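You operate a simulated robot arm through the tools that you are given. There is no shell and no other tool.

Carry out the task below with a simulated robot arm. There is one attempt and no reset: what you move stays moved.

TASK
Swap the guide block marked mid for the one marked slim, lock it and shut the drawer.
Fine: the old block goes upright into the guides drawer. Set down upright: guide block marked mid, what you pick out. Where these are worked on the way, their far stop is far enough and under half their travel is too little: blue drawer marked guides.

Only the result counts: the job must be done as asked and must still hold three seconds after the hand-in. Knocking over, shifting, dropping, spilling or breaking anything else fails it.

THE ROBOT
A 7-joint arm with a two-finger parallel gripper, fixed in place. Base frame: the origin is on the floor under the middle of its stand, x ahead of it, y to its left, z up. Units: mm, degrees, N and s.
It reaches about 1479 mm from its shoulder. Its first joint turns from -166.0 to 166.0 degrees. Payload 4.4 kg.
The tool frame sits at the grasp point between the pads (the TCP): z along the fingers, y along the line on which they close. The tips reach 23 mm beyond it. Largest opening 94 mm; finger width 38, thickness 10; the body of the gripper, 54 by 96 mm, starts 39 mm behind the TCP.
Orientation is that of the tool frame in the base frame, as [roll, pitch, yaw] about the fixed x, y, z axes, in that order (R = Rz(yaw) Ry(pitch) Rx(roll)). With the fingers straight down and closing along the base's y, the tool's x points along the base's -x, its y along +y and its z along -z.

THE INTERFACE
- The arm moves only by the tool send_rows. Its argument "plan" is a list of rows, each an object of numbers (a shift or turn left out is 0, a gripper value left out holds the last): "ax", "ay", "az": the turn, a rotation vector about the tool's x, y, z in degrees; "tx", "ty", "tz": the shift along the tool's x, y, z in mm; "claw": the gripper command, from -1 (shut) to 1 (fully open), values between in proportion. In form: [{"ax": .., "ay": .., "az": .., "tx": .., "ty": .., "tz": .., "claw": ..}, ...]. A call has 1 to 20 rows; each row shifts and turns the commanded pose from where the row before left it, along the tool's axes as they then stand. A row lasts 0.2 s, in which the tool goes at most 50 mm and 8.6 degrees; a call with a longer step from one row to the next is refused whole, and so is a gripper value outside its range. Where a pose cannot be reached the arm comes as near as it can. A force on the tool above 40 N (or 10 N above the force at the start of the call, whichever is more), or a blocked arm, ends the call early, and 0.2 s more pass. The fingers move at their own pace (about 72 mm/s each) and stop on an object; they squeeze with about 35 N. The grip force told is the motor's: it shows also when the fingers shut on nothing. Time passes only in rows, and 0.2 s behind the last, so rows that do not move let the fingers close. It gives the time, the measured TCP pose, the force on the tool (base axes), the opening and the grip force at its end, in the units of the frame above (readings bear some noise), with the torque about the TCP (base axes, N m) and any sound that the robot's microphone picked up.
- Cameras (640 x 400 px; columns grow to the right, rows downward): "scene" is fixed at [67.2, 637.9, 1211.1]; the picture's right is [0.39, -0.92, 0.00], its down [-0.24, -0.10, -0.97] and it looks along [0.89, 0.38, -0.26] (base axes); focal length 230 px, centre (320, 200). "wrist" rides on the gripper at [87, 16, -75] in the tool frame; the picture's right is [-0.18, 0.98, 0.00], its down [-0.58, -0.11, -0.81] and it looks along [-0.79, -0.15, 0.59] (tool axes); focal length 243 px, centre (320, 200). There is no depth. A picture from a camera that has moved, and an enlarged one, comes with that camera's place and axes in the base frame and with its lens. The place of the scene camera against the robot may be out by one fixed shift of up to 25 mm in any direction.
- camera(camera): a new picture of that camera. No time passes.
- zoom(camera, box): a new picture of the part [left, top, right, bottom] of that camera's present view, enlarged. No time passes.
- job_done(): hands the job in; it is judged then, once.

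Places have to be worked out from the pictures, the camera data and where the tool is seen. Open the gripper and draw the arm clear of the work before you hand the job in, unless the task says otherwise.

The tools are called as name(argument=value, ...) on one line, values as JSON. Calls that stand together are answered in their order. send_rows: Moves the arm, as the interface text tells. Its arguments: {"type":"object","properties":{"plan":{"type":"array"}},"required":["plan"]} The other tools are called the same way: camera (camera) takes a picture; zoom (camera, box) takes an enlarged picture of a part of a camera's view; job_done () hands the job in.

At the start:

```text
clock: 0.0
position: [268.8, 847.1, 1171.6]
orientation: [-179.7, -0.1, 179.8]
wrist_force: [-0.3, -0.2, 0.9]
wrist_torque: [-0.03, 0.0, -0.02]
opening: 94.1
grip_force: 0.1
```

scene: 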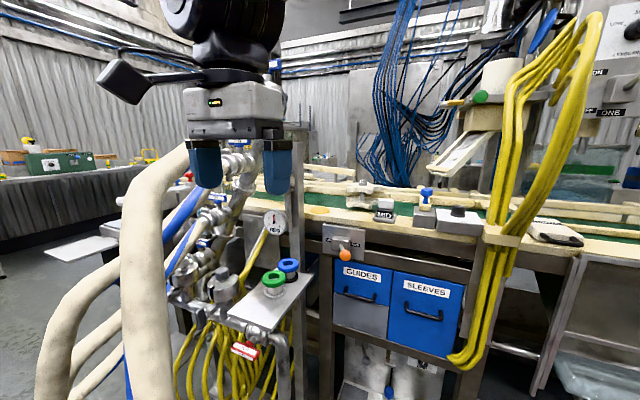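
wrist: 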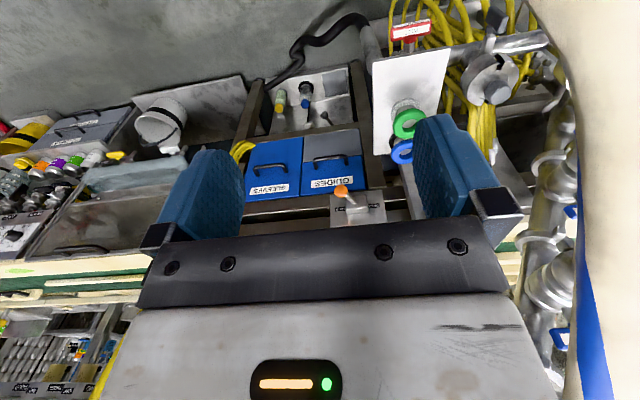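

I start by taking enlarged views of the work area to find the guide blocks, the drawer and the lock.

zoom(camera="scene", box=[310, 160, 490, 272])

zoom(camera="scene", box=[310, 210, 490, 322])

zoom(camera="scene", box=[310, 280, 490, 392])

zoom(camera="scene", box=[460, 160, 640, 272])

```text
3.56 times, centred on (400, 216) of scene
camera zoom: at [67.2, 637.9, 1211.1], right [0.39, -0.92, 0.0], down [-0.24, -0.1, -0.97], along [0.89, 0.38, -0.26], focal length 817 px, centre (36, 143)
```

zoom: 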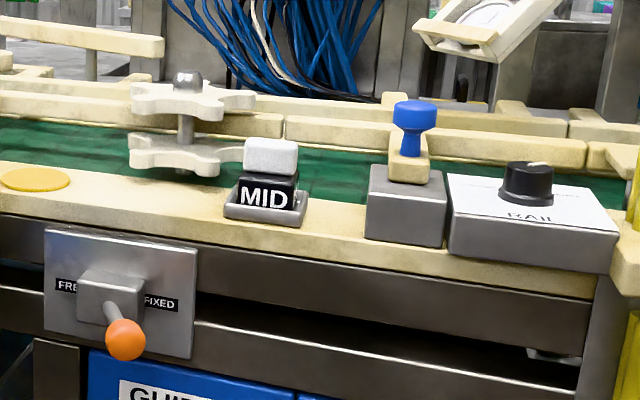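

```text
3.56 times, centred on (400, 266) of scene
camera zoom: at [67.2, 637.9, 1211.1], right [0.39, -0.92, 0.0], down [-0.24, -0.1, -0.97], along [0.89, 0.38, -0.26], focal length 817 px, centre (36, -35)
```

zoom: 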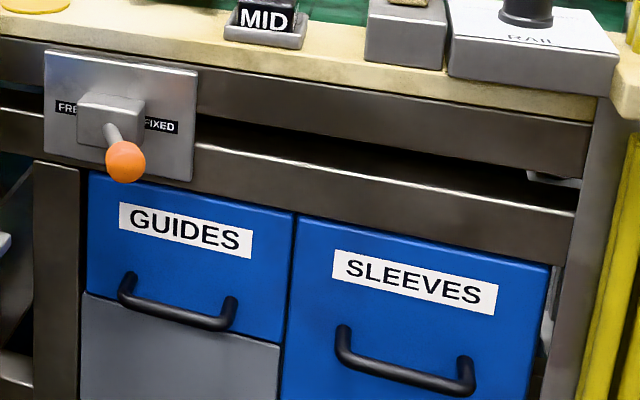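

```text
3.56 times, centred on (400, 336) of scene
camera zoom: at [67.2, 637.9, 1211.1], right [0.39, -0.92, 0.0], down [-0.24, -0.1, -0.97], along [0.89, 0.38, -0.26], focal length 817 px, centre (36, -284)
```

zoom: 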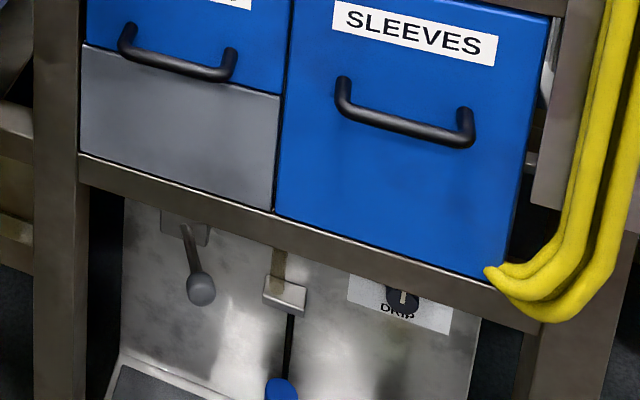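

```text
3.56 times, centred on (550, 216) of scene
camera zoom: at [67.2, 637.9, 1211.1], right [0.39, -0.92, 0.0], down [-0.24, -0.1, -0.97], along [0.89, 0.38, -0.26], focal length 817 px, centre (-498, 143)
```

zoom: 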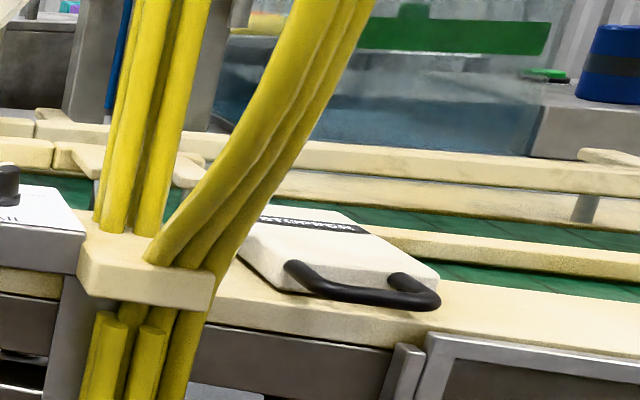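

The lever marked FREE/FIXED with the orange knob is at roughly [700, 822, 840]; MID sits in a small tray on the conveyor edge. I take enlarged wrist views to refine this before moving.

zoom(camera="wrist", box=[230, 100, 430, 225])

zoom(camera="scene", box=[310, 210, 390, 260])

zoom(camera="scene", box=[360, 185, 440, 235])

```text
3.20 times, centred on (330, 162) of wrist
camera zoom: at [182.4, 864.2, 1246.6], right [0.18, 0.98, -0.01], down [0.58, -0.11, 0.81], along [0.79, -0.15, -0.59], focal length 776 px, centre (288, 320)
```

zoom: 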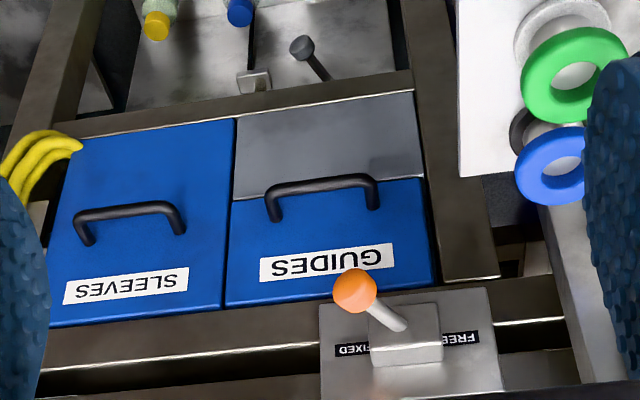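

```text
8.00 times, centred on (350, 235) of scene
camera zoom: at [67.2, 637.9, 1211.1], right [0.39, -0.92, 0.0], down [-0.24, -0.1, -0.97], along [0.89, 0.38, -0.26], focal length 1839 px, centre (80, -80)
```

zoom: 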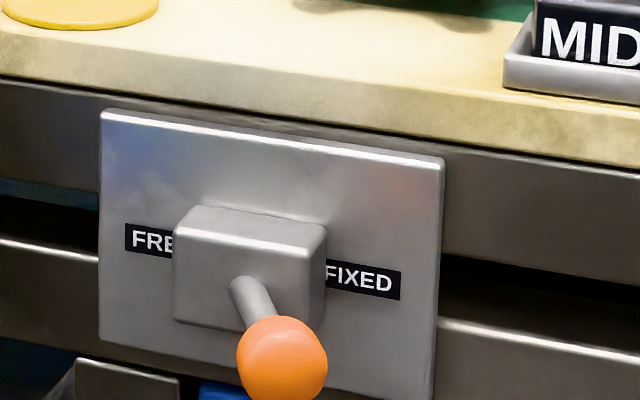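

```text
8.00 times, centred on (400, 210) of scene
camera zoom: at [67.2, 637.9, 1211.1], right [0.39, -0.92, 0.0], down [-0.24, -0.1, -0.97], along [0.89, 0.38, -0.26], focal length 1839 px, centre (-320, 120)
```

zoom: 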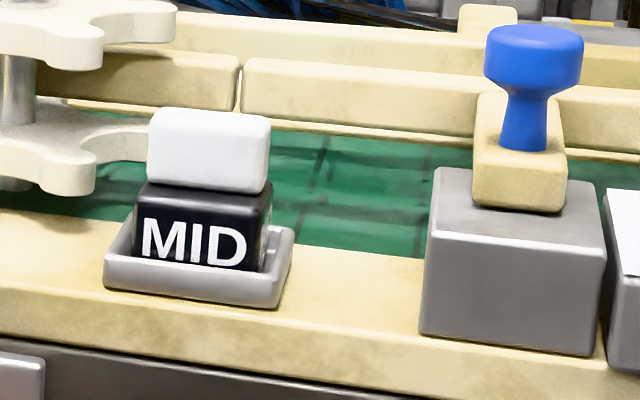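

The lever's knob leans toward the FIXED side (−y), so the block is locked now. I move the tool toward the machine, staying high, to get second viewpoints for triangulation.

send_rows(plan=[{"tx": -30, "ty": -10, "claw": 1}, {"tx": -40, "ty": -10}, {"tx": -40, "ty": -10}, {"tx": -40, "ty": -10}, {"tx": -30, "ty": -10}, {}])

camera(camera="wrist")

camera(camera="scene")

```text
clock: 1.4
position: [447.4, 795.1, 1170.7]
orientation: [-179.7, -0.1, 179.9]
wrist_force: [0.7, 0.4, 0.2]
wrist_torque: [0.01, 0.0, 0.0]
opening: 93.8
grip_force: 0.0
```

```text
taken
camera wrist: at [361.8, 812.7, 1245.1], right [0.18, 0.98, -0.01], down [0.58, -0.11, 0.81], along [0.79, -0.15, -0.59], focal length 243 px, centre (320, 200)
```

wrist: 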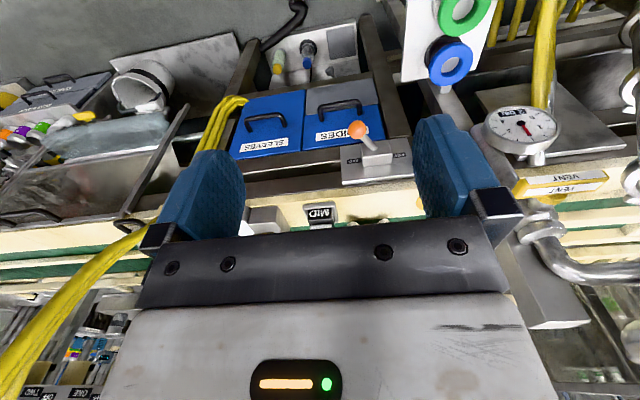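

```text
taken
```

scene: 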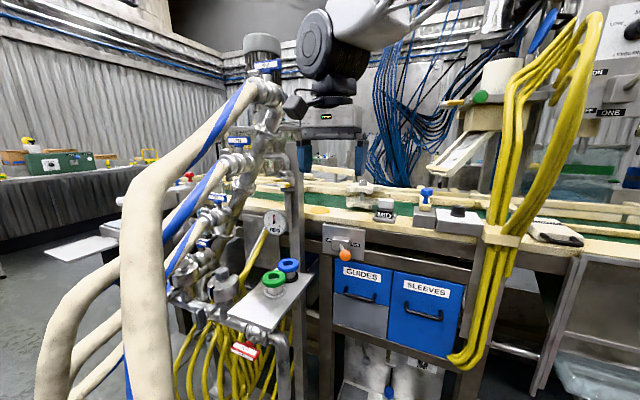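

The view is closer now; I zoom on the wrist view to get accurate pixel positions of lever, handle and MID block.

zoom(camera="wrist", box=[220, 70, 420, 195])

zoom(camera="wrist", box=[240, 170, 400, 270])

```text
3.20 times, centred on (320, 132) of wrist
camera zoom: at [361.8, 812.7, 1245.1], right [0.18, 0.98, -0.01], down [0.58, -0.11, 0.81], along [0.79, -0.15, -0.59], focal length 776 px, centre (320, 416)
```

zoom: 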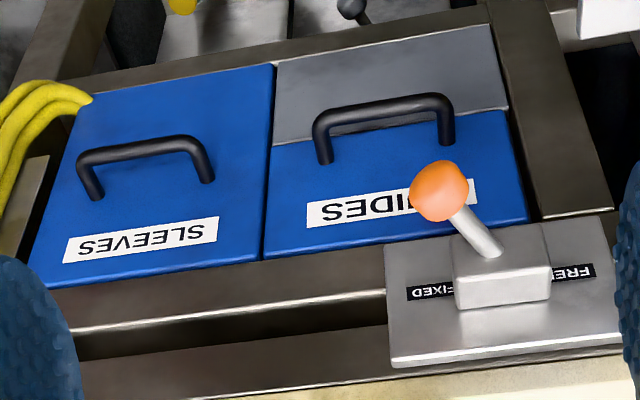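

```text
4.00 times, centred on (320, 220) of wrist
camera zoom: at [361.8, 812.7, 1245.1], right [0.18, 0.98, -0.01], down [0.58, -0.11, 0.81], along [0.79, -0.15, -0.59], focal length 970 px, centre (320, 120)
```

zoom: 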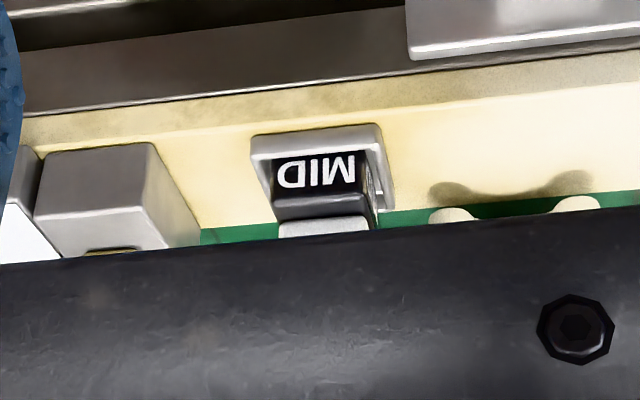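

Triangulating from the two wrist views: knob ≈ [659, 826, 869], lever root ≈ [715, 860, 864], GUIDES handle bar ≈ [712, 795, 689], drawer front at x≈760. There's a post near the lever's +y side, so I look at that before reaching in.

zoom(camera="wrist", box=[380, 0, 640, 162])

zoom(camera="wrist", box=[440, 170, 640, 330])

zoom(camera="scene", box=[200, 120, 360, 340])

```text
2.46 times, centred on (510, 81) of wrist
camera zoom: at [361.8, 812.7, 1245.1], right [0.18, 0.98, -0.01], down [0.58, -0.11, 0.81], along [0.79, -0.15, -0.59], focal length 597 px, centre (-148, 493)
```

zoom: 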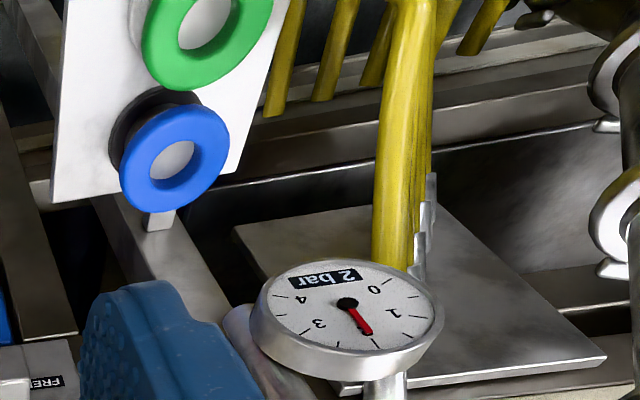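

```text
2.50 times, centred on (540, 250) of wrist
camera zoom: at [361.8, 812.7, 1245.1], right [0.18, 0.98, -0.01], down [0.58, -0.11, 0.81], along [0.79, -0.15, -0.59], focal length 606 px, centre (-230, 75)
```

zoom: 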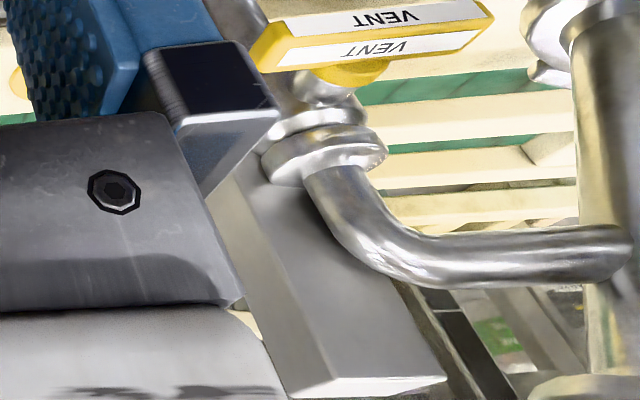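

```text
1.82 times, centred on (280, 230) of scene
camera zoom: at [67.2, 637.9, 1211.1], right [0.39, -0.92, 0.0], down [-0.24, -0.1, -0.97], along [0.89, 0.38, -0.26], focal length 418 px, centre (393, 146)
```

zoom: 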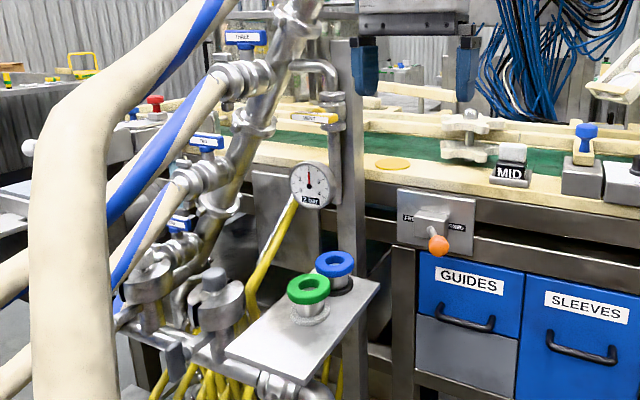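

The post beside the lever has its near corner at roughly y ≥ 942, so I will push the lever with closed fingers at y ≤ 875, which stays clear of it. First I move to a closer viewpoint on MID and its tray.

send_rows(plan=[{"tx": -38, "ty": -9, "tz": 12}, {"tx": -38, "ty": -9, "tz": 13}, {"tx": -38, "ty": -9, "tz": 12}, {"tx": -38, "ty": -8, "tz": 13}, {}])

camera(camera="wrist")

zoom(camera="wrist", box=[220, 130, 420, 255])

camera(camera="scene")

```text
clock: 2.6
position: [601.7, 761.4, 1125.2]
orientation: [-179.7, -0.2, 179.9]
wrist_force: [0.0, -0.1, -0.2]
wrist_torque: [-0.01, 0.02, -0.01]
opening: 93.9
grip_force: 0.1
```

```text
taken
camera wrist: at [515.9, 777.8, 1198.9], right [0.19, 0.98, -0.01], down [0.58, -0.11, 0.81], along [0.79, -0.15, -0.59], focal length 243 px, centre (320, 200)
```

wrist: 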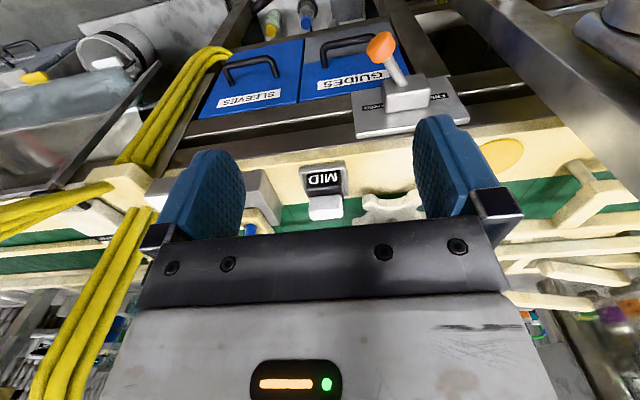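

```text
3.20 times, centred on (320, 192) of wrist
camera zoom: at [515.9, 777.8, 1198.9], right [0.19, 0.98, -0.01], down [0.58, -0.11, 0.81], along [0.79, -0.15, -0.59], focal length 776 px, centre (320, 224)
```

zoom: 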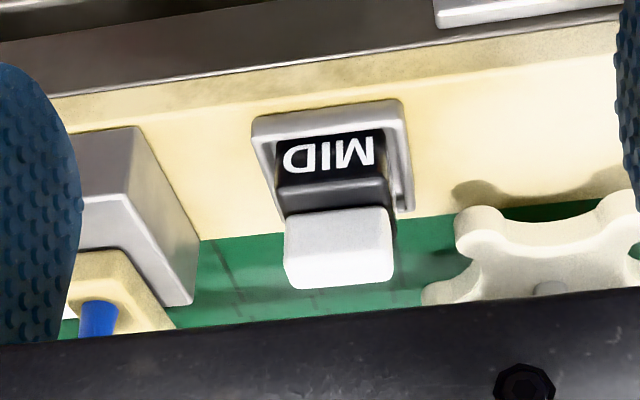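

```text
taken
```

scene: 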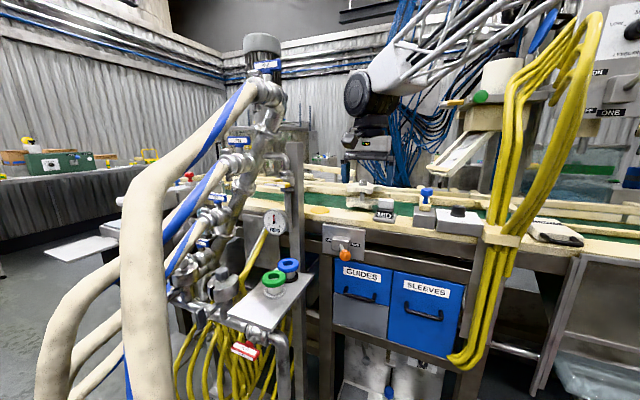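

MID label face is at about [761, 735, 978], tray rim at z≈968, tray spanning y≈705–767. I zoom further to understand the block's shape (body and cap).

zoom(camera="wrist", box=[285, 155, 365, 225])

zoom(camera="scene", box=[366, 192, 406, 228])

zoom(camera="wrist", box=[340, 20, 480, 140])

```text
5.71 times, centred on (325, 190) of wrist
camera zoom: at [515.9, 777.8, 1198.9], right [0.19, 0.98, -0.01], down [0.58, -0.11, 0.81], along [0.79, -0.15, -0.59], focal length 1386 px, centre (291, 257)
```

zoom: 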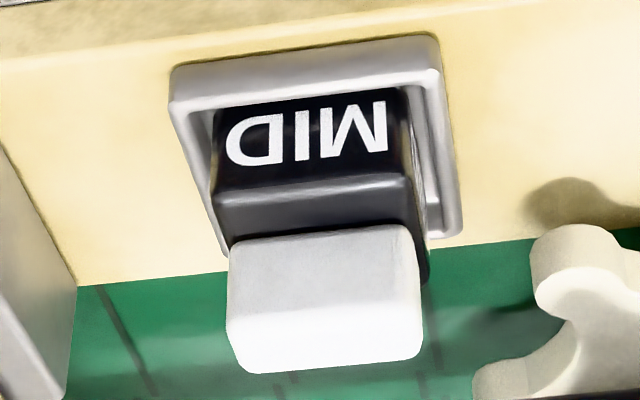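

```text
11.11 times, centred on (386, 210) of scene
camera zoom: at [67.2, 637.9, 1211.1], right [0.39, -0.92, 0.0], down [-0.24, -0.1, -0.97], along [0.89, 0.38, -0.26], focal length 2554 px, centre (-413, 89)
```

zoom: 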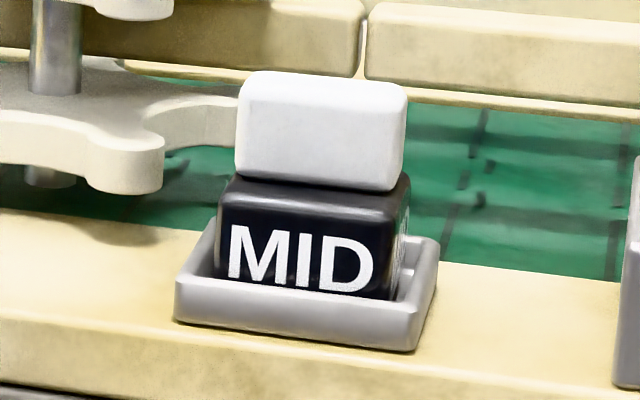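

```text
3.33 times, centred on (410, 80) of wrist
camera zoom: at [515.9, 777.8, 1198.9], right [0.19, 0.98, -0.01], down [0.58, -0.11, 0.81], along [0.79, -0.15, -0.59], focal length 809 px, centre (20, 600)
```

zoom: 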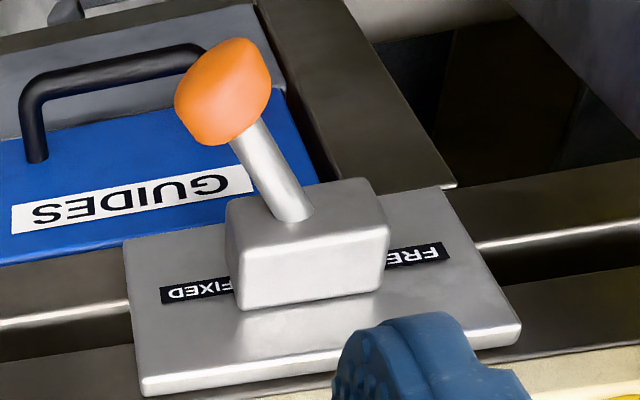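

MID is a black body (x≈761–803, y≈712–758, top z≈997) with a white cap on its rear top. The lever pivots about a vertical axis near [719, 861]; I close the fingers and go down beside the knob on its −y side.

send_rows(plan=[{"tx": -22, "ty": 6, "claw": -1}, {"tx": -21, "ty": 7}, {"tz": 43}, {"tz": 43}, {"tz": 43}, {"tz": 43}, {"tz": 43}, {"tz": 41}, {}])

camera(camera="wrist")

camera(camera="scene")

```text
clock: 4.6
position: [642.9, 772.6, 869.6]
orientation: [-179.7, -0.1, 180.0]
wrist_force: [-0.7, 0.9, -0.3]
wrist_torque: [-0.01, 0.02, 0.04]
opening: 0.0
grip_force: 35.2
```

```text
taken
camera wrist: at [556.3, 789.8, 943.0], right [0.18, 0.98, -0.01], down [0.58, -0.11, 0.81], along [0.79, -0.15, -0.59], focal length 243 px, centre (320, 200)
```

wrist: 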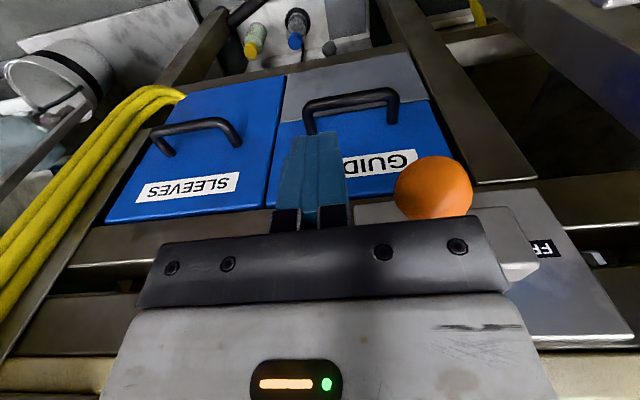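

```text
taken
```

scene: 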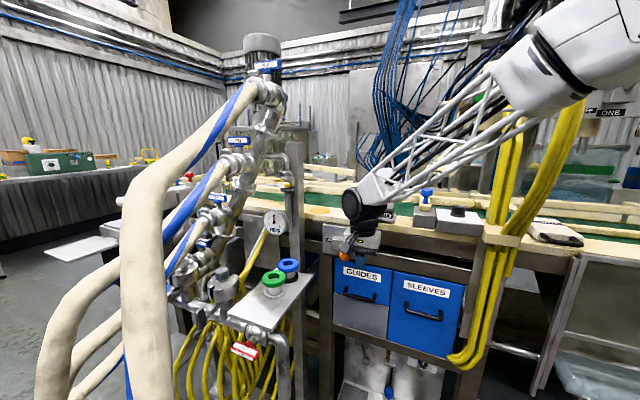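

The knob is where I computed (≈[655, 826, 869]) and the fingers are closed beside it. I push in +y steadily toward FREE, watching the force.

send_rows(plan=[{"ty": 12}, {"ty": 10}, {"ty": 10}, {"ty": 10}, {"ty": 10}, {"ty": 10}, {"ty": 10}, {"ty": 10}, {}])

camera(camera="wrist")

camera(camera="scene")

```text
clock: 6.6
position: [643.0, 855.8, 866.1]
orientation: [-179.8, -0.1, 179.9]
wrist_force: [0.5, 0.4, -0.8]
wrist_torque: [0.0, 0.01, 0.04]
opening: 0.1
grip_force: 34.9
```

```text
taken
camera wrist: at [558.5, 872.2, 939.9], right [0.19, 0.98, -0.01], down [0.58, -0.11, 0.81], along [0.79, -0.15, -0.59], focal length 243 px, centre (320, 200)
```

wrist: 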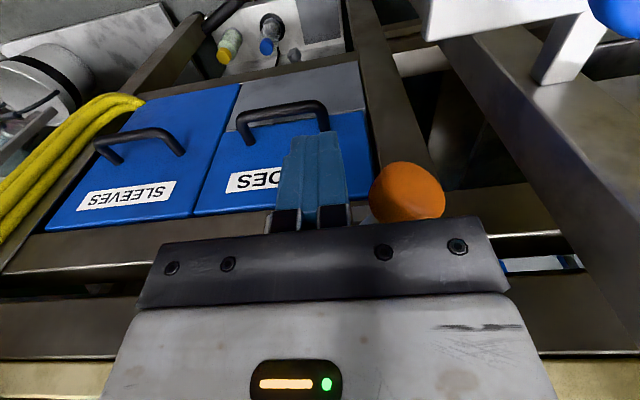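

```text
taken
```

scene: 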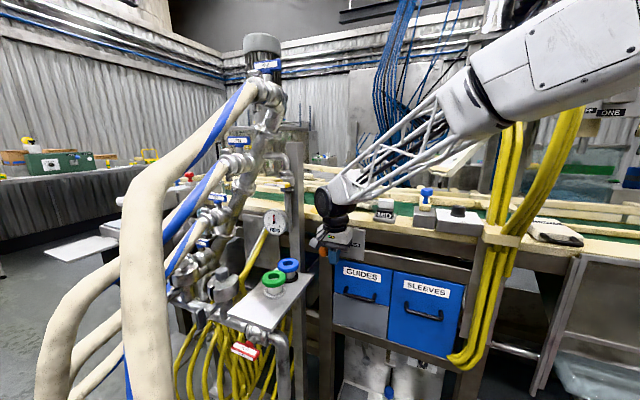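

The knob is now at ≈[656, 896], the mirrored position, ahead of the finger (it snapped over). I nudge a bit further to confirm it sits against its FREE stop.

send_rows(plan=[{"ty": 4}, {"ty": 4}, {"ty": 3}, {"ty": 3}, {"ty": 2}, {}])

camera(camera="wrist")

```text
clock: 7.8
position: [644.4, 868.1, 865.1]
orientation: [-179.5, -0.2, 179.8]
wrist_force: [-9.1, -27.4, 6.7]
wrist_torque: [0.2, -0.12, -0.24]
opening: 0.0
grip_force: 35.5
stopped in row 5: the force on the tool passed its limit at 44 N (the readings are from after the stop); the commanded pose is now the measured one
```

```text
taken
camera wrist: at [558.4, 885.0, 939.7], right [0.19, 0.98, -0.01], down [0.58, -0.1, 0.81], along [0.79, -0.16, -0.59], focal length 243 px, centre (320, 200)
```

wrist: 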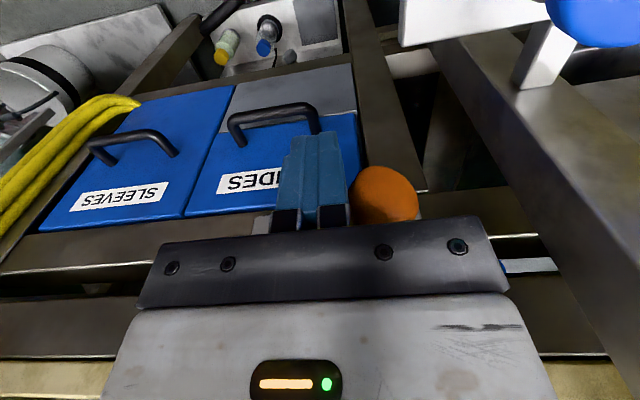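

It met the hard stop at the FREE end. I back off in −y, rise, and look at the lever and the drawer from a view point in front.

send_rows(plan=[{"ty": -20}, {"ty": -30}, {"ty": -20, "tz": -30}, {"tx": 30, "tz": -40}, {"tx": 45, "tz": -20}, {"tx": 45, "claw": 1}, {"tx": 45}, {"tx": 40}, {}])

camera(camera="wrist")

zoom(camera="scene", box=[310, 210, 400, 266])

```text
clock: 9.8
position: [433.4, 797.6, 957.0]
orientation: [-179.6, -0.1, 179.9]
wrist_force: [-0.5, 1.0, 0.2]
wrist_torque: [0.0, 0.0, -0.01]
opening: 94.0
grip_force: 0.0
```

```text
taken
camera wrist: at [349.6, 815.0, 1031.2], right [0.19, 0.98, -0.01], down [0.58, -0.1, 0.81], along [0.79, -0.15, -0.59], focal length 243 px, centre (320, 200)
```

wrist: 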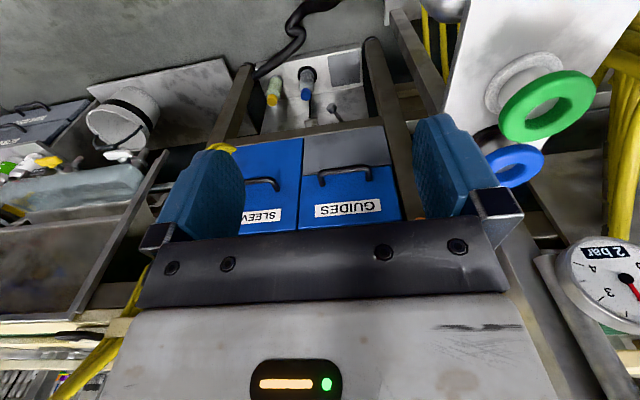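

```text
7.11 times, centred on (355, 238) of scene
camera zoom: at [67.2, 637.9, 1211.1], right [0.39, -0.92, 0.0], down [-0.24, -0.1, -0.97], along [0.89, 0.38, -0.26], focal length 1634 px, centre (71, -70)
```

zoom: 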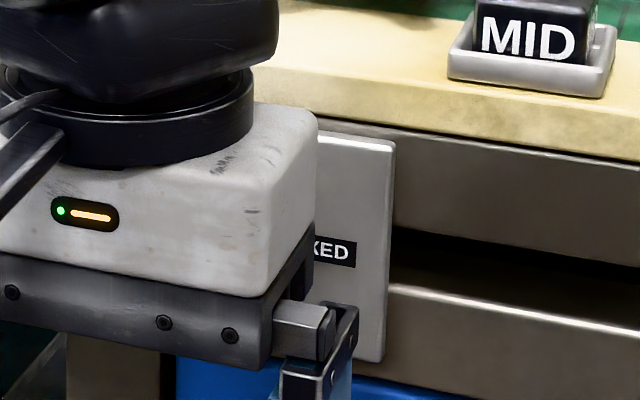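

Lever is done. Next the drawer: I refine the handle location with an enlarged wrist view.

zoom(camera="wrist", box=[230, 120, 430, 245])

```text
3.20 times, centred on (330, 182) of wrist
camera zoom: at [349.6, 815.0, 1031.2], right [0.19, 0.98, -0.01], down [0.58, -0.1, 0.81], along [0.79, -0.15, -0.59], focal length 776 px, centre (288, 256)
```

zoom: 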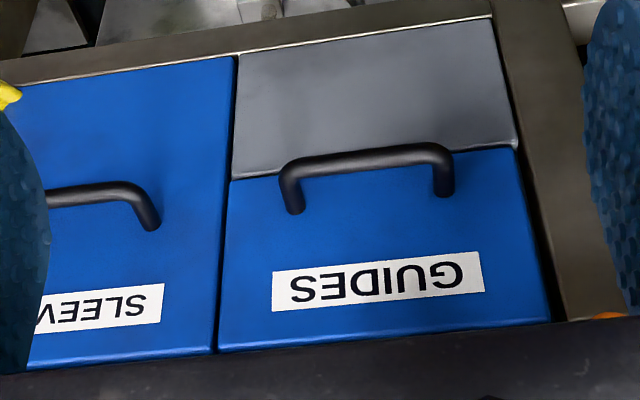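

The handle bar centre is confirmed at ≈[712, 796, 691], running y 742–848, about 14 mm thick. I back off a little to −y and rotate the tool to point horizontally at the drawer with the fingers closing vertically (camera on the −y side).

send_rows(plan=[{"ty": -30, "tz": 20, "tx": 10, "claw": 0.28}, {"ty": -25, "tz": 25}, {"ax": 4.62, "ay": -4.62, "az": -4.62}, {"ax": 4.62, "ay": -4.62, "az": -4.62}, {"ax": 4.62, "ay": -4.62, "az": -4.62}, {"ax": 4.62, "ay": -4.62, "az": -4.62}, {"ax": 4.62, "ay": -4.62, "az": -4.62}, {}])

camera(camera="scene")

camera(camera="wrist")

```text
clock: 11.6
position: [429.9, 743.9, 911.6]
orientation: [-151.6, 16.8, -151.8]
wrist_force: [0.5, -0.1, 0.5]
wrist_torque: [0.02, -0.04, 0.01]
opening: 60.0
grip_force: 0.0
```

```text
taken
```

scene: 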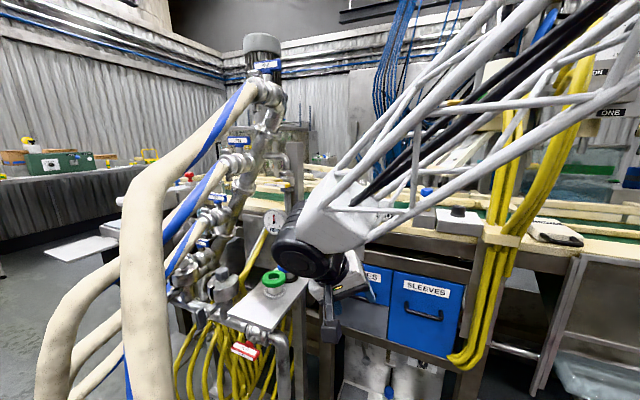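

```text
taken
camera wrist: at [318.4, 741.5, 942.0], right [-0.13, 0.91, -0.39], down [0.16, 0.41, 0.9], along [0.98, 0.05, -0.2], focal length 243 px, centre (320, 200)
```

wrist: 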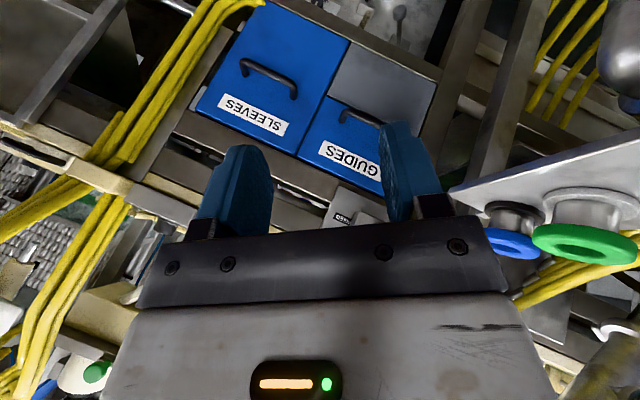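

Rotation is tracking well with no contact. I continue it.

send_rows(plan=[{"ax": 4.62, "ay": -4.62, "az": -4.62}, {"ax": 4.62, "ay": -4.62, "az": -4.62}, {"ax": 4.62, "ay": -4.62, "az": -4.62}, {"ax": 4.62, "ay": -4.62, "az": -4.62}, {"ax": 4.62, "ay": -4.62, "az": -4.62}, {}])

camera(camera="scene")

```text
clock: 12.9
position: [429.2, 745.3, 912.0]
orientation: [-117.9, 16.5, -118.0]
wrist_force: [0.8, -0.5, 0.0]
wrist_torque: [0.01, -0.02, 0.01]
opening: 60.2
grip_force: 0.0
```

```text
taken
```

scene: 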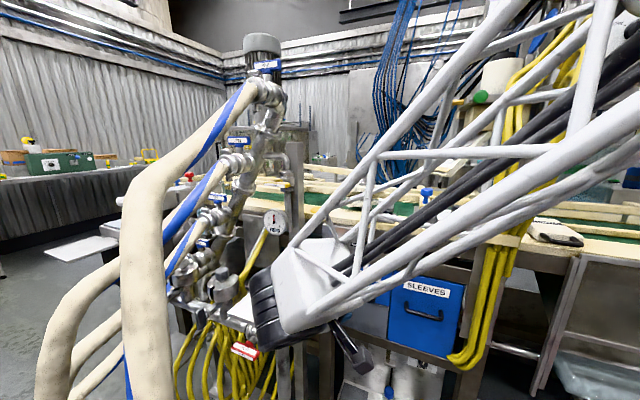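

Still free and tracking. I finish the rotation.

send_rows(plan=[{"ax": 4.62, "ay": -4.62, "az": -4.62}, {"ax": 4.62, "ay": -4.62, "az": -4.62}, {"ax": 4.62, "ay": -4.62, "az": -4.62}, {"ax": 4.62, "ay": -4.62, "az": -4.62}, {"ax": 4.62, "ay": -4.62, "az": -4.62}, {}])

camera(camera="scene")

camera(camera="wrist")

```text
clock: 14.3
position: [429.0, 745.1, 910.4]
orientation: [-90.1, -0.6, -89.9]
wrist_force: [0.4, 0.5, 0.3]
wrist_torque: [0.01, 0.02, 0.0]
opening: 60.1
grip_force: 0.0
```

```text
taken
```

scene: 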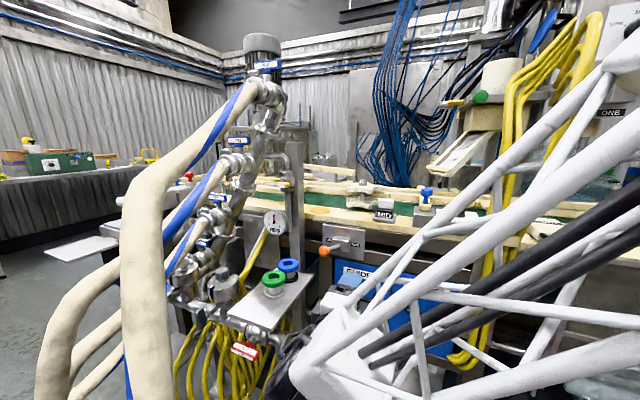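

```text
taken
camera wrist: at [354.9, 659.2, 895.5], right [0.0, 0.18, -0.98], down [-0.81, 0.58, 0.1], along [0.59, 0.79, 0.14], focal length 243 px, centre (320, 200)
```

wrist: 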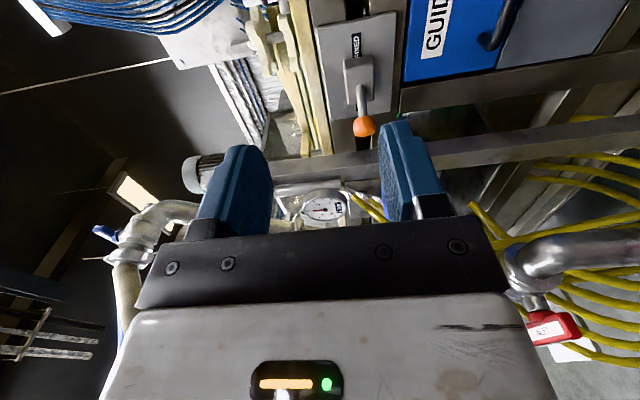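

The tool now points horizontally along +x with fingers closing vertically. I descend to the handle's height and shift to y≈795, staying back at x≈430.

send_rows(plan=[{"ty": 40, "tx": -10}, {"ty": 45, "tx": -10}, {"ty": 45, "tx": -10}, {"ty": 45, "tx": -10}, {"ty": 44, "tx": -10}, {}])

camera(camera="scene")

camera(camera="wrist")

```text
clock: 15.8
position: [428.3, 792.5, 694.3]
orientation: [-90.0, -0.5, -90.1]
wrist_force: [-0.4, 0.8, -0.1]
wrist_torque: [0.01, -0.02, 0.0]
opening: 60.1
grip_force: 0.1
```

```text
taken
```

scene: 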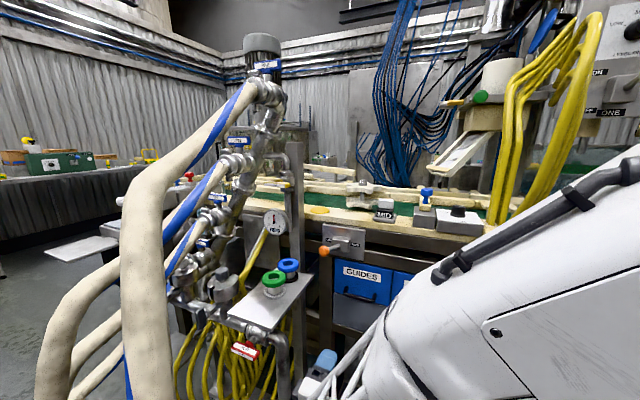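

```text
taken
camera wrist: at [355.2, 705.9, 679.5], right [0.0, 0.18, -0.98], down [-0.81, 0.58, 0.11], along [0.59, 0.79, 0.14], focal length 243 px, centre (320, 200)
```

wrist: 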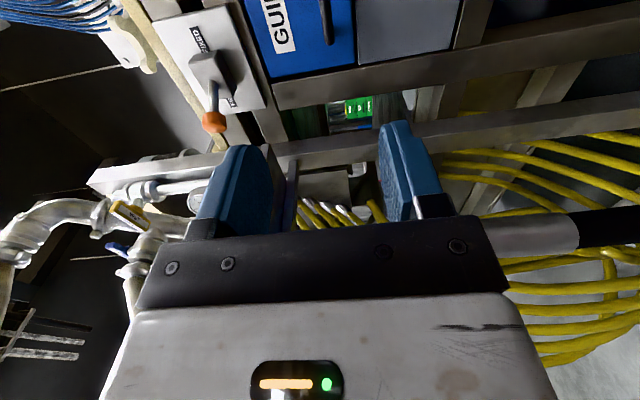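

Clear so far. I advance in +x toward the handle, stopping about 25 mm short for a check.

send_rows(plan=[{"tz": 45}, {"tz": 45}, {"tz": 45}, {"tz": 45}, {"tz": 40}, {"tz": 35}, {}])

camera(camera="wrist")

camera(camera="scene")

```text
clock: 17.4
position: [682.2, 794.2, 694.0]
orientation: [-90.1, -0.5, -90.1]
wrist_force: [0.2, -0.7, 0.1]
wrist_torque: [0.0, -0.02, 0.01]
opening: 59.9
grip_force: 0.0
```

```text
taken
camera wrist: at [609.2, 707.8, 677.8], right [0.0, 0.18, -0.98], down [-0.81, 0.58, 0.11], along [0.59, 0.79, 0.14], focal length 243 px, centre (320, 200)
```

wrist: 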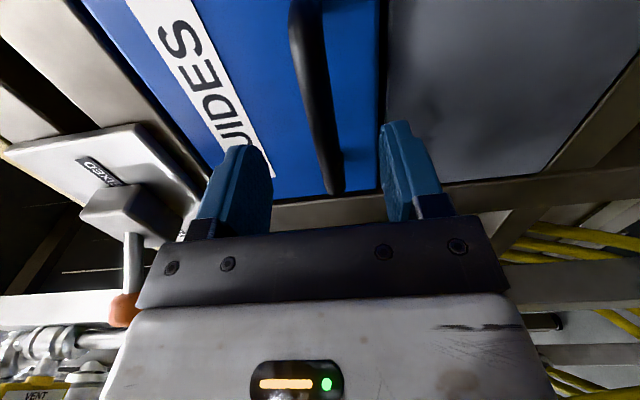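

```text
taken
```

scene: 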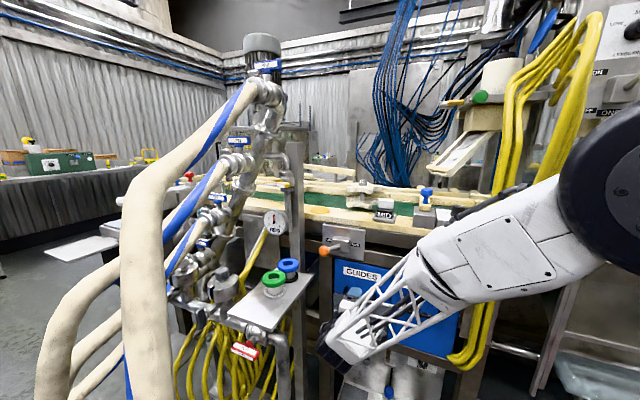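

The bar lies between the fingers at z≈688. I advance the last 30 mm, lower by 5 mm, and close on the bar.

send_rows(plan=[{"tz": 15, "ty": 3}, {"tz": 15, "ty": 2}, {}, {"claw": -1}, {"claw": -1}, {"claw": -1}, {"claw": -1}])

camera(camera="wrist")

```text
clock: 18.9
position: [712.8, 793.6, 689.9]
orientation: [-90.0, -0.3, -90.2]
wrist_force: [-4.7, -9.7, 35.7]
wrist_torque: [1.21, 0.0, -0.69]
opening: 13.4
grip_force: 45.5
```

```text
taken
camera wrist: at [638.9, 707.6, 673.9], right [0.0, 0.18, -0.98], down [-0.81, 0.58, 0.11], along [0.59, 0.79, 0.14], focal length 243 px, centre (320, 200)
```

wrist: 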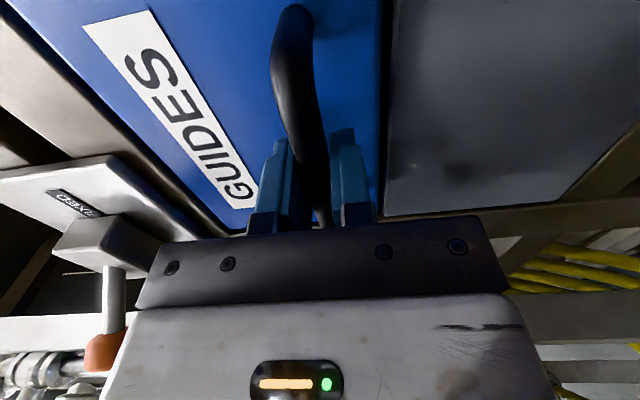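

Gripped at 13.4 mm opening; the bar pushes the tool up with ~36 N, so I relax upward by a couple of mm before pulling.

send_rows(plan=[{"ty": -1.5}, {}])

```text
clock: 19.6
position: [712.0, 793.2, 690.7]
orientation: [-90.1, -0.5, -90.0]
wrist_force: [1.5, 23.2, 20.0]
wrist_torque: [1.5, 0.05, -0.14]
opening: 13.9
grip_force: 45.0
```

Force fell in z; I relax a bit more and check again.

send_rows(plan=[{"ty": -1.5}, {}, {}])

```text
clock: 20.4
position: [711.0, 793.4, 689.8]
orientation: [-90.1, -0.5, -90.1]
wrist_force: [0.7, 35.8, 2.4]
wrist_torque: [1.72, 0.03, 0.1]
opening: 13.8
grip_force: 44.7
```

z force is gone but a 36 N sideways preload in y appears; I relax in that direction (+y) and a slight roll before pulling.

send_rows(plan=[{"tx": -1.5, "az": 0.4}, {"tx": -1, "az": 0.3}, {}])

```text
clock: 21.1
position: [713.3, 792.8, 690.2]
orientation: [-90.2, 0.2, -90.2]
wrist_force: [-18.1, -31.1, 25.2]
wrist_torque: [-0.99, -0.07, -0.07]
opening: 14.1
grip_force: 45.1
```

The preload flipped sign, so I take back about half of that correction.

send_rows(plan=[{"tx": 1.1, "az": -0.25, "ty": -0.8}, {}])

```text
clock: 21.8
position: [713.2, 793.2, 690.0]
orientation: [-90.2, -0.1, -90.1]
wrist_force: [0.0, -22.3, -1.0]
wrist_torque: [0.32, -0.01, -0.75]
opening: 13.8
grip_force: 44.9
```

Preload is small now. I start pulling the drawer in −x.

send_rows(plan=[{"tz": -3}, {"tz": -5}, {"tz": -8}, {"tz": -10}, {"tz": -10}, {}])

camera(camera="wrist")

```text
clock: 23.1
position: [674.5, 792.5, 689.8]
orientation: [-90.2, -0.1, -90.1]
wrist_force: [1.0, -8.0, -29.5]
wrist_torque: [0.31, 0.03, 1.09]
opening: 13.7
grip_force: 45.0
```

```text
taken
camera wrist: at [601.8, 707.0, 674.0], right [0.0, 0.18, -0.98], down [-0.81, 0.58, 0.11], along [0.59, 0.79, 0.14], focal length 243 px, centre (320, 200)
```

wrist: 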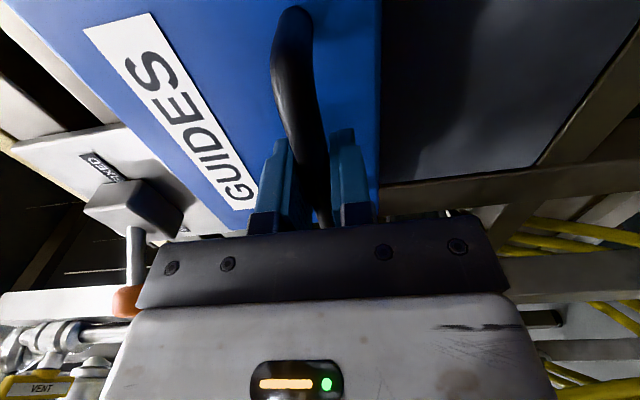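

The drawer slides. I correct a slight vertical preload and keep pulling.

send_rows(plan=[{"tz": -8, "ty": 1}, {"tz": -12}, {"tz": -15}, {"tz": -15}, {"tz": -15}, {"tz": -12}, {}])

```text
clock: 23.8
position: [654.0, 793.6, 691.0]
orientation: [-90.1, -0.1, -90.2]
wrist_force: [1.6, -4.3, -1.5]
wrist_torque: [0.28, -0.05, 0.17]
opening: 13.7
grip_force: 45.2
stopped in row 3: the force on the tool passed its limit at 41 N (the readings are from after the stop); the commanded pose is now the measured one
```

The call stopped on a force transient; readings are now near zero. I continue a little slower.

send_rows(plan=[{"tz": -5}, {"tz": -8}, {"tz": -8}, {"tz": -8}, {"tz": -8}, {"tz": -8}, {"tz": -8}, {"tz": -6}, {}])

```text
clock: 25.8
position: [594.2, 793.9, 689.8]
orientation: [-90.3, -0.1, -90.3]
wrist_force: [-0.6, -26.9, -4.4]
wrist_torque: [0.44, 0.06, -0.75]
opening: 13.8
grip_force: 45.5
```

119 mm out so far, sliding freely. I trim the sideways preload and continue pulling.

send_rows(plan=[{"tz": -5, "tx": 0.8}, {"tz": -8}, {"tz": -8}, {"tz": -8}, {"tz": -8}, {"tz": -8}, {"tz": -8}, {"tz": -6}, {}])

```text
clock: 27.1
position: [556.5, 793.3, 689.5]
orientation: [-90.3, -0.1, -90.1]
wrist_force: [-0.8, 5.8, -6.0]
wrist_torque: [0.69, -0.02, 0.26]
opening: 13.4
grip_force: 45.0
stopped in row 6: the force on the tool passed its limit at 41 N (the readings are from after the stop); the commanded pose is now the measured one
```

camera(camera="wrist")

camera(camera="scene")

```text
taken
camera wrist: at [483.2, 707.2, 674.0], right [0.0, 0.18, -0.98], down [-0.81, 0.58, 0.11], along [0.59, 0.79, 0.14], focal length 243 px, centre (320, 200)
```

wrist: 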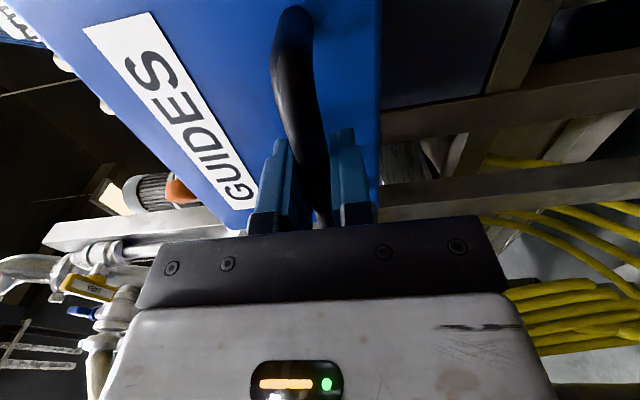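

```text
taken
```

scene: 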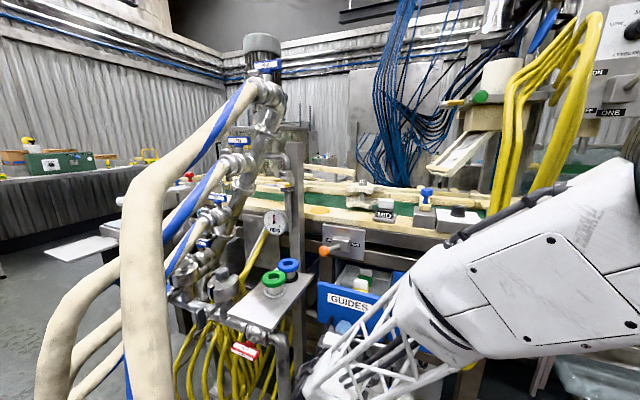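

The drawer is about 157 mm out, contents becoming visible in the scene. I keep pulling to find whether this was a transient or the far stop.

send_rows(plan=[{"tz": -4}, {"tz": -6}, {"tz": -8}, {"tz": -8}, {"tz": -8}, {"tz": -8}, {"tz": -6}, {}])

```text
clock: 28.9
position: [509.6, 794.6, 689.0]
orientation: [-90.2, -0.3, -90.2]
wrist_force: [-0.6, -6.7, -3.4]
wrist_torque: [0.6, 0.01, 0.26]
opening: 13.8
grip_force: 45.4
```

It still moves (203 mm out). Continue pulling.

send_rows(plan=[{"tz": -5}, {"tz": -7}, {"tz": -8}, {"tz": -8}, {"tz": -8}, {"tz": -8}, {"tz": -6}, {}])

camera(camera="scene")

```text
clock: 30.7
position: [459.3, 793.2, 690.5]
orientation: [-90.2, -0.3, -89.9]
wrist_force: [0.7, 7.7, -7.2]
wrist_torque: [0.71, 0.01, -0.17]
opening: 13.3
grip_force: 45.3
```

```text
taken
```

scene: 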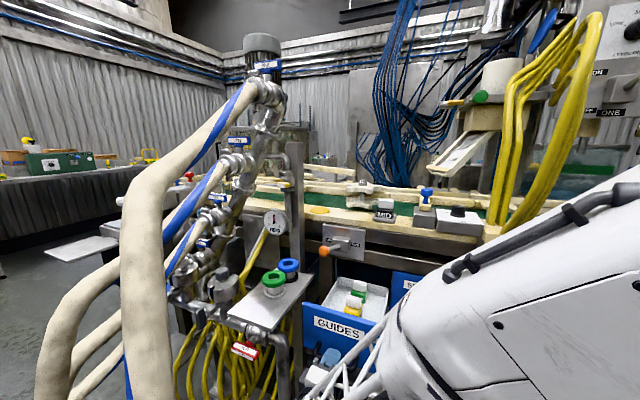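

The drawer is 253 mm out and blocks with coloured bodies are visible inside. I continue until the far stop.

send_rows(plan=[{"tz": -5}, {"tz": -7}, {"tz": -8}, {"tz": -8}, {"tz": -8}, {"tz": -8}, {"tz": -6}, {}])

camera(camera="scene")

```text
clock: 31.9
position: [427.5, 791.9, 689.4]
orientation: [-90.3, -0.1, -90.3]
wrist_force: [14.9, 6.2, -7.2]
wrist_torque: [0.6, 0.08, 0.38]
opening: 13.8
grip_force: 45.1
stopped in row 5: the force on the tool passed its limit at 80 N (the readings are from after the stop); the commanded pose is now the measured one
```

```text
taken
```

scene: 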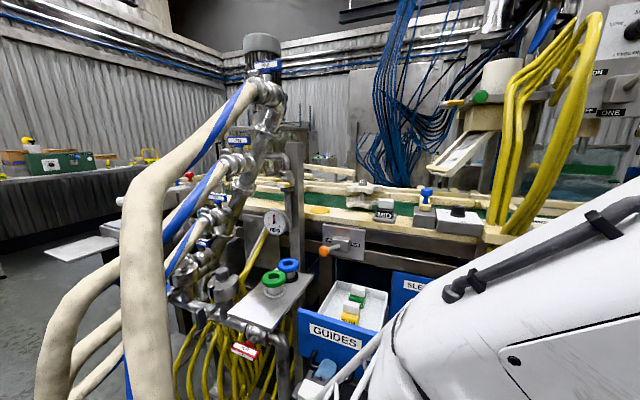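

Hard stop reached: the drawer is at full travel (~285 mm, handle at x≈427). I open the gripper, back straight off the bar, then rise.

send_rows(plan=[{"tz": 1, "claw": 0.28}, {"claw": 0.28}, {"claw": 0.28}, {"tz": -15}, {"tz": -20}, {"tz": -15}, {}])

camera(camera="wrist")

```text
clock: 33.5
position: [376.7, 792.3, 690.7]
orientation: [-90.2, 0.0, -90.3]
wrist_force: [-0.4, 0.2, 0.0]
wrist_torque: [0.0, -0.01, -0.04]
opening: 60.2
grip_force: 0.0
```

```text
taken
camera wrist: at [303.1, 706.7, 674.5], right [0.0, 0.18, -0.98], down [-0.8, 0.59, 0.11], along [0.6, 0.79, 0.14], focal length 243 px, centre (320, 200)
```

wrist: 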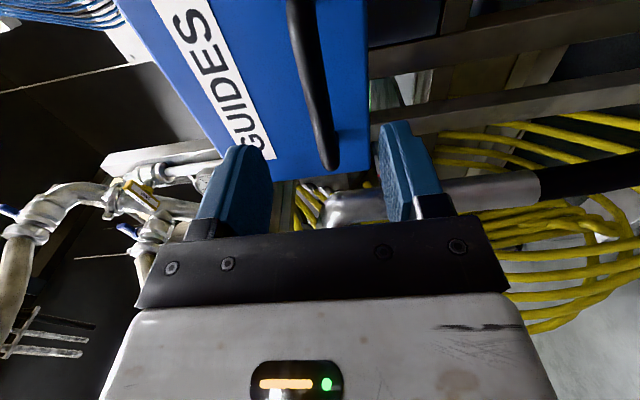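

Clear of the handle. I rise to z≈960 and begin turning the tool back to pointing down.

send_rows(plan=[{"ty": -45}, {"ty": -45}, {"ty": -45}, {"ty": -45}, {"ty": -45}, {"ty": -45}, {"ax": -4.62, "ay": 4.62, "az": 4.62}, {"ax": -4.62, "ay": 4.62, "az": 4.62}, {"ax": -4.62, "ay": 4.62, "az": 4.62}, {"ax": -4.62, "ay": 4.62, "az": 4.62}, {"ax": -4.62, "ay": 4.62, "az": 4.62}, {"ax": -4.62, "ay": 4.62, "az": 4.62}, {}])

camera(camera="scene")

```text
clock: 36.3
position: [379.6, 792.9, 962.2]
orientation: [-124.8, 18.4, -125.1]
wrist_force: [-0.3, 0.0, 0.2]
wrist_torque: [0.02, 0.0, 0.02]
opening: 60.4
grip_force: 0.0
```

```text
taken
```

scene: 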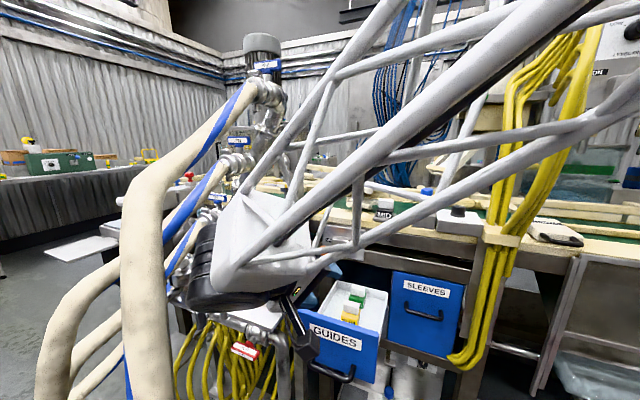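

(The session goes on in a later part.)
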